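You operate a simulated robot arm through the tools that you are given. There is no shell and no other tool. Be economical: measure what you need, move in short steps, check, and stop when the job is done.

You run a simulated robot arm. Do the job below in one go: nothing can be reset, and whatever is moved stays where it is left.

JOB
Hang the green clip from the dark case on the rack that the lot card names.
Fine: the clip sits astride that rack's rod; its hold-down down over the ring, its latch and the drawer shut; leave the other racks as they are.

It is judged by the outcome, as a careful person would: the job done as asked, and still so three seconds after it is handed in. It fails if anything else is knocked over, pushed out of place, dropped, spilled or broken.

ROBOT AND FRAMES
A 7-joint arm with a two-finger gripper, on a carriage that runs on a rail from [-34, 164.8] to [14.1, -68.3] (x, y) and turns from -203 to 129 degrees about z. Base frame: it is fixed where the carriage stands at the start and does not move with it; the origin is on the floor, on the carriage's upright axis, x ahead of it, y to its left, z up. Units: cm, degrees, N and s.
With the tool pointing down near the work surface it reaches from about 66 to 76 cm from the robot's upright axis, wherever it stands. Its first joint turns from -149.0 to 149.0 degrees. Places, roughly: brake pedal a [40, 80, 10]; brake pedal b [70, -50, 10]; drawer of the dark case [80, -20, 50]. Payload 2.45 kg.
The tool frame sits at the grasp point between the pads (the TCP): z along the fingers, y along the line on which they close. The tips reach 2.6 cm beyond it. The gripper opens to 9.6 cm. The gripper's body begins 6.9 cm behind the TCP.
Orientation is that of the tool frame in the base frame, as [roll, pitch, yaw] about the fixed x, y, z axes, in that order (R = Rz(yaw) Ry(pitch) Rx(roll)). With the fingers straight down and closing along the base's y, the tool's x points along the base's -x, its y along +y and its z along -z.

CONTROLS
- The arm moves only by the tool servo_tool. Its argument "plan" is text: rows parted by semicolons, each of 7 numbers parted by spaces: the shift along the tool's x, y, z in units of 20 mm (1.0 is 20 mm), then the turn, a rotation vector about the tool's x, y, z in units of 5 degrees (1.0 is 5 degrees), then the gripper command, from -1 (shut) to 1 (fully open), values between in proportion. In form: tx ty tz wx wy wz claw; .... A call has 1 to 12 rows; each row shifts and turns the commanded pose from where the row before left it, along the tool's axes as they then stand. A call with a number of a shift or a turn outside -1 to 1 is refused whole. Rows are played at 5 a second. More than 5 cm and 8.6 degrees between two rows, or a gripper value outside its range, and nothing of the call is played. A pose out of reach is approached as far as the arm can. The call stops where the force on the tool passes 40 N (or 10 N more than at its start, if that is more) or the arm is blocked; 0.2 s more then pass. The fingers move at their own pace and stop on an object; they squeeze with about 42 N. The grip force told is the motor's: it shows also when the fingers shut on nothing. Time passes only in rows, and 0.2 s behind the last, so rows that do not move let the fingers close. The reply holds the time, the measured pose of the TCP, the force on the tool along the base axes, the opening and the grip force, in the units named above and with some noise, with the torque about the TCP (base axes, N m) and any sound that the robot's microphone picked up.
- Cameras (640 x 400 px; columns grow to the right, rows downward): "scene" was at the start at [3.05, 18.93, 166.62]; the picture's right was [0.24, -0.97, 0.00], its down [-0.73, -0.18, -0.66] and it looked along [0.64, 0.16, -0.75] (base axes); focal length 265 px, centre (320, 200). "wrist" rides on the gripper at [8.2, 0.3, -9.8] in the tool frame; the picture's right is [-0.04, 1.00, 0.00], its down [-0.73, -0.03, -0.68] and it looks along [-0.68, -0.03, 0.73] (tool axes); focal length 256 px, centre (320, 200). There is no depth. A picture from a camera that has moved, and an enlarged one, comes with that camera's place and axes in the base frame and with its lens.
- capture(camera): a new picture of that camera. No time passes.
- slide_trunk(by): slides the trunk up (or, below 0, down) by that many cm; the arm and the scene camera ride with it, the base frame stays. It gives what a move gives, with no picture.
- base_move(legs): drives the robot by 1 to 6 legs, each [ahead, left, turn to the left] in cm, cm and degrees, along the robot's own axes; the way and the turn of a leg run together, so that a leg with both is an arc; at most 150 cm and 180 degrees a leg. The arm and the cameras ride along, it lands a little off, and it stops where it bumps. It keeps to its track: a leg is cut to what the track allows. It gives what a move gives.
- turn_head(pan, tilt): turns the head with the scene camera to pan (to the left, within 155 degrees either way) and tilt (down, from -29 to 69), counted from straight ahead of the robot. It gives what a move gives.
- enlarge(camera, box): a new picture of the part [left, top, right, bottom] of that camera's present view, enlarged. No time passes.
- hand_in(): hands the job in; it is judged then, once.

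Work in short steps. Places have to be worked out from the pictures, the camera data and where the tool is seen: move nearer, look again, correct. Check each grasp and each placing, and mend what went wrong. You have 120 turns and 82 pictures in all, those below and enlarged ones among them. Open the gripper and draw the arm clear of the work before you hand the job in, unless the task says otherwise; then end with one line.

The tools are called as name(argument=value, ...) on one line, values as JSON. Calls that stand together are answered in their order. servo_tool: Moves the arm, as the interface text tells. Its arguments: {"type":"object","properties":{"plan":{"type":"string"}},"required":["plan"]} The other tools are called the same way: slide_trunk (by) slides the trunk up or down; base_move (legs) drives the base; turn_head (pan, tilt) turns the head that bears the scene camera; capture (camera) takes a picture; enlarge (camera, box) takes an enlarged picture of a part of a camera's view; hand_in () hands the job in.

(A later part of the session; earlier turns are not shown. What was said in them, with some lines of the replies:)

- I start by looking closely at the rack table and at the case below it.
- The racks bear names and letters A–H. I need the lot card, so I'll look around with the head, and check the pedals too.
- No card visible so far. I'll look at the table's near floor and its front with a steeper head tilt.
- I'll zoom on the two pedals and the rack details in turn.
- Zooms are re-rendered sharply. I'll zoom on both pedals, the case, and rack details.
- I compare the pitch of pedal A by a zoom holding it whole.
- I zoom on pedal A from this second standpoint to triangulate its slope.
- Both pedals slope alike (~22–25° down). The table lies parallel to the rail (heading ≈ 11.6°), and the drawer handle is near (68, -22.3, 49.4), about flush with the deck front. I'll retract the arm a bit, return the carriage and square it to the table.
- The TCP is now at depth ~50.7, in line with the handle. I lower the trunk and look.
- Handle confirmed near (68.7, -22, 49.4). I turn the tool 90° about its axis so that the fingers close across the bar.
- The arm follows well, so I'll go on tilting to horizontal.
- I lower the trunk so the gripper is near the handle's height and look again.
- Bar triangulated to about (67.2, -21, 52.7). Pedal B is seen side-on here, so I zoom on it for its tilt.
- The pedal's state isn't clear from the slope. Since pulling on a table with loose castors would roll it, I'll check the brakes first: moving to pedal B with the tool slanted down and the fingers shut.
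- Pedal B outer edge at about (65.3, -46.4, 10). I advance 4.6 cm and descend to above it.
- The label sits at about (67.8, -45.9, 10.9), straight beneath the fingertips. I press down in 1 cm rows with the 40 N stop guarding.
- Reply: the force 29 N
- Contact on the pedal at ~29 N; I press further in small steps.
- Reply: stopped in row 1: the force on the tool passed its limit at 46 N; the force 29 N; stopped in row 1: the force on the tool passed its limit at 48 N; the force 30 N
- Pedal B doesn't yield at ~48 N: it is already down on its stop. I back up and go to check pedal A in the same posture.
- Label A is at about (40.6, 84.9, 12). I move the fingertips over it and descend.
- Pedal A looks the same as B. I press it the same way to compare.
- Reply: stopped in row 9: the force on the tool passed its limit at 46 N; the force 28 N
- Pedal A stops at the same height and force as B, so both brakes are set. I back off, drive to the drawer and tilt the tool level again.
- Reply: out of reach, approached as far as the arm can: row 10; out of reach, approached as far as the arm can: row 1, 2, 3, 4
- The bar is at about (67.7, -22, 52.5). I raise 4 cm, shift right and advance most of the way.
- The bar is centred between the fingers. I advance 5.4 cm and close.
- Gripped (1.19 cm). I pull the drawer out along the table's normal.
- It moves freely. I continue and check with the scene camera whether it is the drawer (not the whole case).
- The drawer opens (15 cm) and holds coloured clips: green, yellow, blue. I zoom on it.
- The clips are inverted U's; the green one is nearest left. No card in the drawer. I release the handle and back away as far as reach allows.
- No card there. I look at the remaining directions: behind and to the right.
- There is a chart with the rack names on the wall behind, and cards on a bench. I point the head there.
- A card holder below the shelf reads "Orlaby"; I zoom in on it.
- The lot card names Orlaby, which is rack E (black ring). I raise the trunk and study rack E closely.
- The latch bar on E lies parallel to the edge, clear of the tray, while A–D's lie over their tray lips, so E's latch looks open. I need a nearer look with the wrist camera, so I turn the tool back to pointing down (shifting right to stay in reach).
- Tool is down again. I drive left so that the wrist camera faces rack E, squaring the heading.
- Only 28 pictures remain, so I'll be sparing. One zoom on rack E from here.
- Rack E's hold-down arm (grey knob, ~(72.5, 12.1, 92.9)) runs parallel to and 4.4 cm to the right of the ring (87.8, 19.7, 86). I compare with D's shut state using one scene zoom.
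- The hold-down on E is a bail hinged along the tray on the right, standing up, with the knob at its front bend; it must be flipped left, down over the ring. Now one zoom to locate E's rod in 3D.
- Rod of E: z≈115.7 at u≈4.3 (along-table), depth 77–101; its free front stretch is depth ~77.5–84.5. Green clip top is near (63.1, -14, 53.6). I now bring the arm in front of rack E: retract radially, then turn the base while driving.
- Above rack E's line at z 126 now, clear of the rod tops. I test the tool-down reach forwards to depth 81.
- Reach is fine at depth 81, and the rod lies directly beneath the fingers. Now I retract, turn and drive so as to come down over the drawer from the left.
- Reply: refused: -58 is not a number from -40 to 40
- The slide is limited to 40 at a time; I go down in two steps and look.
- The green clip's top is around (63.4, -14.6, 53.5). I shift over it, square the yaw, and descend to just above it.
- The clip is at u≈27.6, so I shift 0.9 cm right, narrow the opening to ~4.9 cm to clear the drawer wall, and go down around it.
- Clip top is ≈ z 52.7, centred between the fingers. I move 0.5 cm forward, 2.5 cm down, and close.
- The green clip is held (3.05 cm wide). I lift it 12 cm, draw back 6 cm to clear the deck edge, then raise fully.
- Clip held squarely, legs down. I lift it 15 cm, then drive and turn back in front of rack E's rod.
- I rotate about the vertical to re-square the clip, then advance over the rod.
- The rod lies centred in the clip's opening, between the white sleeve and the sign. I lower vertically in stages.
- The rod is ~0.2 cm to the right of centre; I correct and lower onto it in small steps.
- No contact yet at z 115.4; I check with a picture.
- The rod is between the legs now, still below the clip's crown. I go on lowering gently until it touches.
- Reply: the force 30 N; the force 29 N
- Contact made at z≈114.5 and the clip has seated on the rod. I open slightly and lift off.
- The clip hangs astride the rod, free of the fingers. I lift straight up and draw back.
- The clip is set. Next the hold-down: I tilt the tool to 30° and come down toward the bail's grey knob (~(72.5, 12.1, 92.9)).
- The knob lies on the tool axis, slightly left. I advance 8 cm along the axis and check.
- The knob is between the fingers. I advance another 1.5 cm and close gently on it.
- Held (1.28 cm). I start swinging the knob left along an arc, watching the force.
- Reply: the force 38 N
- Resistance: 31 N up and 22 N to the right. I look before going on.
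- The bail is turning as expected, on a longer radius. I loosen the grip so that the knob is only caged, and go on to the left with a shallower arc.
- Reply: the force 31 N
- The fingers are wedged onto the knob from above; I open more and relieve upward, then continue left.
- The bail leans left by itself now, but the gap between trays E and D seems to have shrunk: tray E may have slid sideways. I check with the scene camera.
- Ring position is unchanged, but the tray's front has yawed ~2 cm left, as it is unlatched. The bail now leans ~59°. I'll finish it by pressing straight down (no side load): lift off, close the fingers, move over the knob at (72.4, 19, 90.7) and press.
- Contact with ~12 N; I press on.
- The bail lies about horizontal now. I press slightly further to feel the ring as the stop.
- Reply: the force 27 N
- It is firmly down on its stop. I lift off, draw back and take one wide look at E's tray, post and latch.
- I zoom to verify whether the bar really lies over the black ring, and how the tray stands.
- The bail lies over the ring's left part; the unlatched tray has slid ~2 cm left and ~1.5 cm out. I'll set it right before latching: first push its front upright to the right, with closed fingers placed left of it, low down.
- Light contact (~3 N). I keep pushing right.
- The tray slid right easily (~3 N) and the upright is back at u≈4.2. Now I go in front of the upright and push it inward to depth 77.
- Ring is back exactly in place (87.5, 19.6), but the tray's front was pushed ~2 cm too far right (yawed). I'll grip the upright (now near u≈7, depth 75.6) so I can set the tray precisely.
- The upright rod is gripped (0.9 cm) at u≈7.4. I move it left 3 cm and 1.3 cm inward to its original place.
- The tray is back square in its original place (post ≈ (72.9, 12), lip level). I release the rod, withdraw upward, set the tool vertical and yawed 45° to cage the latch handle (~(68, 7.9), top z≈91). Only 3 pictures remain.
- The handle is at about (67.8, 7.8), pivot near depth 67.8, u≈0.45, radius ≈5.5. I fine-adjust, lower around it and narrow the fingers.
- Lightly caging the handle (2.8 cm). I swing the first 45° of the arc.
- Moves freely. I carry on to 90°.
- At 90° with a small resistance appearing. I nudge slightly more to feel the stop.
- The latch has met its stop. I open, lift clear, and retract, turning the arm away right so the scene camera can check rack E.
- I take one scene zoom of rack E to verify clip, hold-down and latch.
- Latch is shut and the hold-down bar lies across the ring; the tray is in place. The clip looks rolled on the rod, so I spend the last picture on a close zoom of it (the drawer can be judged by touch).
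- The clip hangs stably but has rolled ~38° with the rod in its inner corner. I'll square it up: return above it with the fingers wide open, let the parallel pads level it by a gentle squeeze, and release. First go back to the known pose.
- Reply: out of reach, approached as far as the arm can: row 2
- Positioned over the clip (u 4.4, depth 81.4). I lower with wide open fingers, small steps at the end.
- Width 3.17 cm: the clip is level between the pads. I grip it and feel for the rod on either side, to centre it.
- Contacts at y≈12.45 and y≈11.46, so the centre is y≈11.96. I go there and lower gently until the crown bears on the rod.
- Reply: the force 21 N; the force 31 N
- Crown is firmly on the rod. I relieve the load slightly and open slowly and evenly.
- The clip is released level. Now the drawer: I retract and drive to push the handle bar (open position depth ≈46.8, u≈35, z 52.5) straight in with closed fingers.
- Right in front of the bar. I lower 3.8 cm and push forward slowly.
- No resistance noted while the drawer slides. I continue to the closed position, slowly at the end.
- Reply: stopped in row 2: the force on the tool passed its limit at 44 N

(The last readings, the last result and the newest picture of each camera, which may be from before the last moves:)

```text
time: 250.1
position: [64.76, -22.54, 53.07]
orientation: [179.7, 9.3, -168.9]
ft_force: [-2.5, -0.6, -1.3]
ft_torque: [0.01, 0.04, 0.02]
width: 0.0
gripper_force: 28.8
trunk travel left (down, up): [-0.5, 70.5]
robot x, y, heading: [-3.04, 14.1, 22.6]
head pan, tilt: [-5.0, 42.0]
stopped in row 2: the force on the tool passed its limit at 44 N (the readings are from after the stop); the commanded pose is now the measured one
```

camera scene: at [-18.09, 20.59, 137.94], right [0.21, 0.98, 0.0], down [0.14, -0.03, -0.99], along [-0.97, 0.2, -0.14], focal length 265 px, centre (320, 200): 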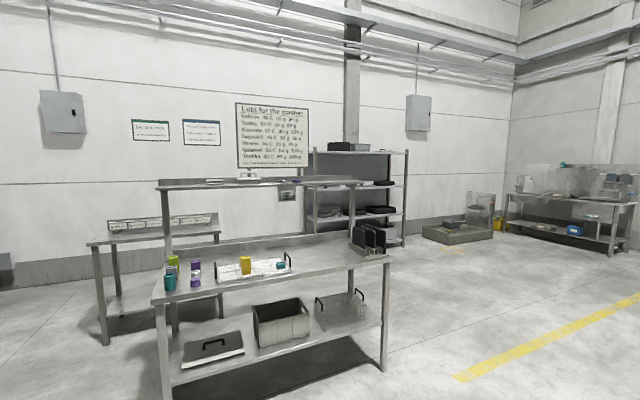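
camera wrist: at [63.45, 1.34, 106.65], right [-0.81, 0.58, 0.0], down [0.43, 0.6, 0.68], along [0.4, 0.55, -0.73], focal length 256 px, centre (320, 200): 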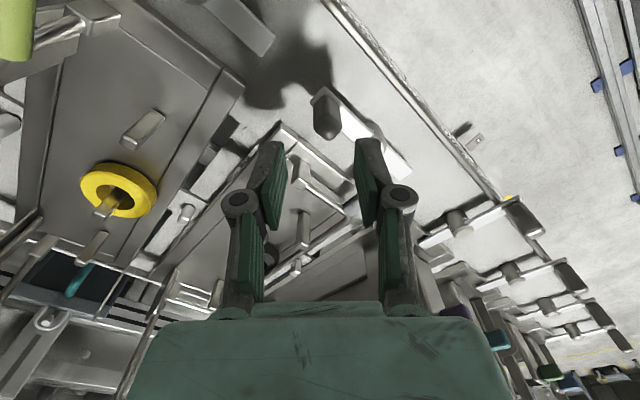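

A hard stop (44 N) at about the closed position. I push once more to see whether it yields any further.

servo_tool(plan="-0.12 0 0.021 0 0 0 -1;-0.12 0 0.021 0 0 0 -1;-0.12 0 0.021 0 0 0 -1;0 0 0 0 0 0 -1;0 0 0 0 0 0 -1")

```text
time: 250.8
position: [64.75, -22.51, 53.0]
orientation: [179.7, 8.8, -169.0]
ft_force: [-3.5, -1.3, -0.4]
ft_torque: [0.04, 0.04, 0.03]
width: 0.01
gripper_force: 28.4
trunk travel left (down, up): [-0.5, 70.5]
robot x, y, heading: [-3.1, 14.68, 22.2]
head pan, tilt: [-5.0, 42.0]
stopped in row 3: the force on the tool passed its limit at 43 N (the readings are from after the stop); the commanded pose is now the measured one
```

It is firmly at its stop: the drawer is shut. I back away, open the gripper and raise clear.

servo_tool(plan="0.985 0 -0.174 0 0 0 -1;0.985 0 -0.174 0 0 0 -1;0.985 0 -0.174 0 0 0 -1;0.985 0 -0.174 0 0 0 -1;0.985 0 -0.174 0 0 0 -1;0.985 0 -0.174 0 0 0 0.5;0 0 0 0 0 0 0.5;0 0 0 0 0 0 0.5")

slide_trunk(by=40)

```text
time: 252.6
position: [53.08, -24.79, 53.29]
orientation: [179.7, 8.8, -168.9]
ft_force: [0.2, 0.2, -0.2]
ft_torque: [0.02, 0.01, 0.02]
width: 7.21
gripper_force: 0.1
trunk travel left (down, up): [-0.5, 70.5]
robot x, y, heading: [-2.96, 14.6, 22.3]
head pan, tilt: [-5.0, 42.0]
```

```text
time: 256.4
position: [53.22, -24.72, 93.32]
orientation: [179.7, 8.7, -169.0]
ft_force: [0.1, -0.6, -0.3]
ft_torque: [0.01, -0.01, 0.0]
width: 7.21
gripper_force: 0.0
trunk travel left (down, up): [-40.5, 30.5]
robot x, y, heading: [-3.11, 14.57, 22.4]
head pan, tilt: [-5.0, 42.0]
```

The clip hangs on Orlaby's rod with the hold-down over the ring. The latch and drawer are shut, the gripper is open and the arm is clear, so I hand in.

hand_in()

```text
The job is handed in.
```

I handed the job in with the green clip hung on Orlaby (rack E, the rack the lot card names). The hold-down is over the ring and the latch is turned to its stop; I saw both in a picture. I ran out of pictures after that, so two things rest on touch alone: the clip's final level seating after I straightened it, and the drawer, which stopped hard at about its shut position. While I was lowering the hold-down, rack E's tray slid about 2 cm; I put it back to within about 1 cm of where it stood before latching it.
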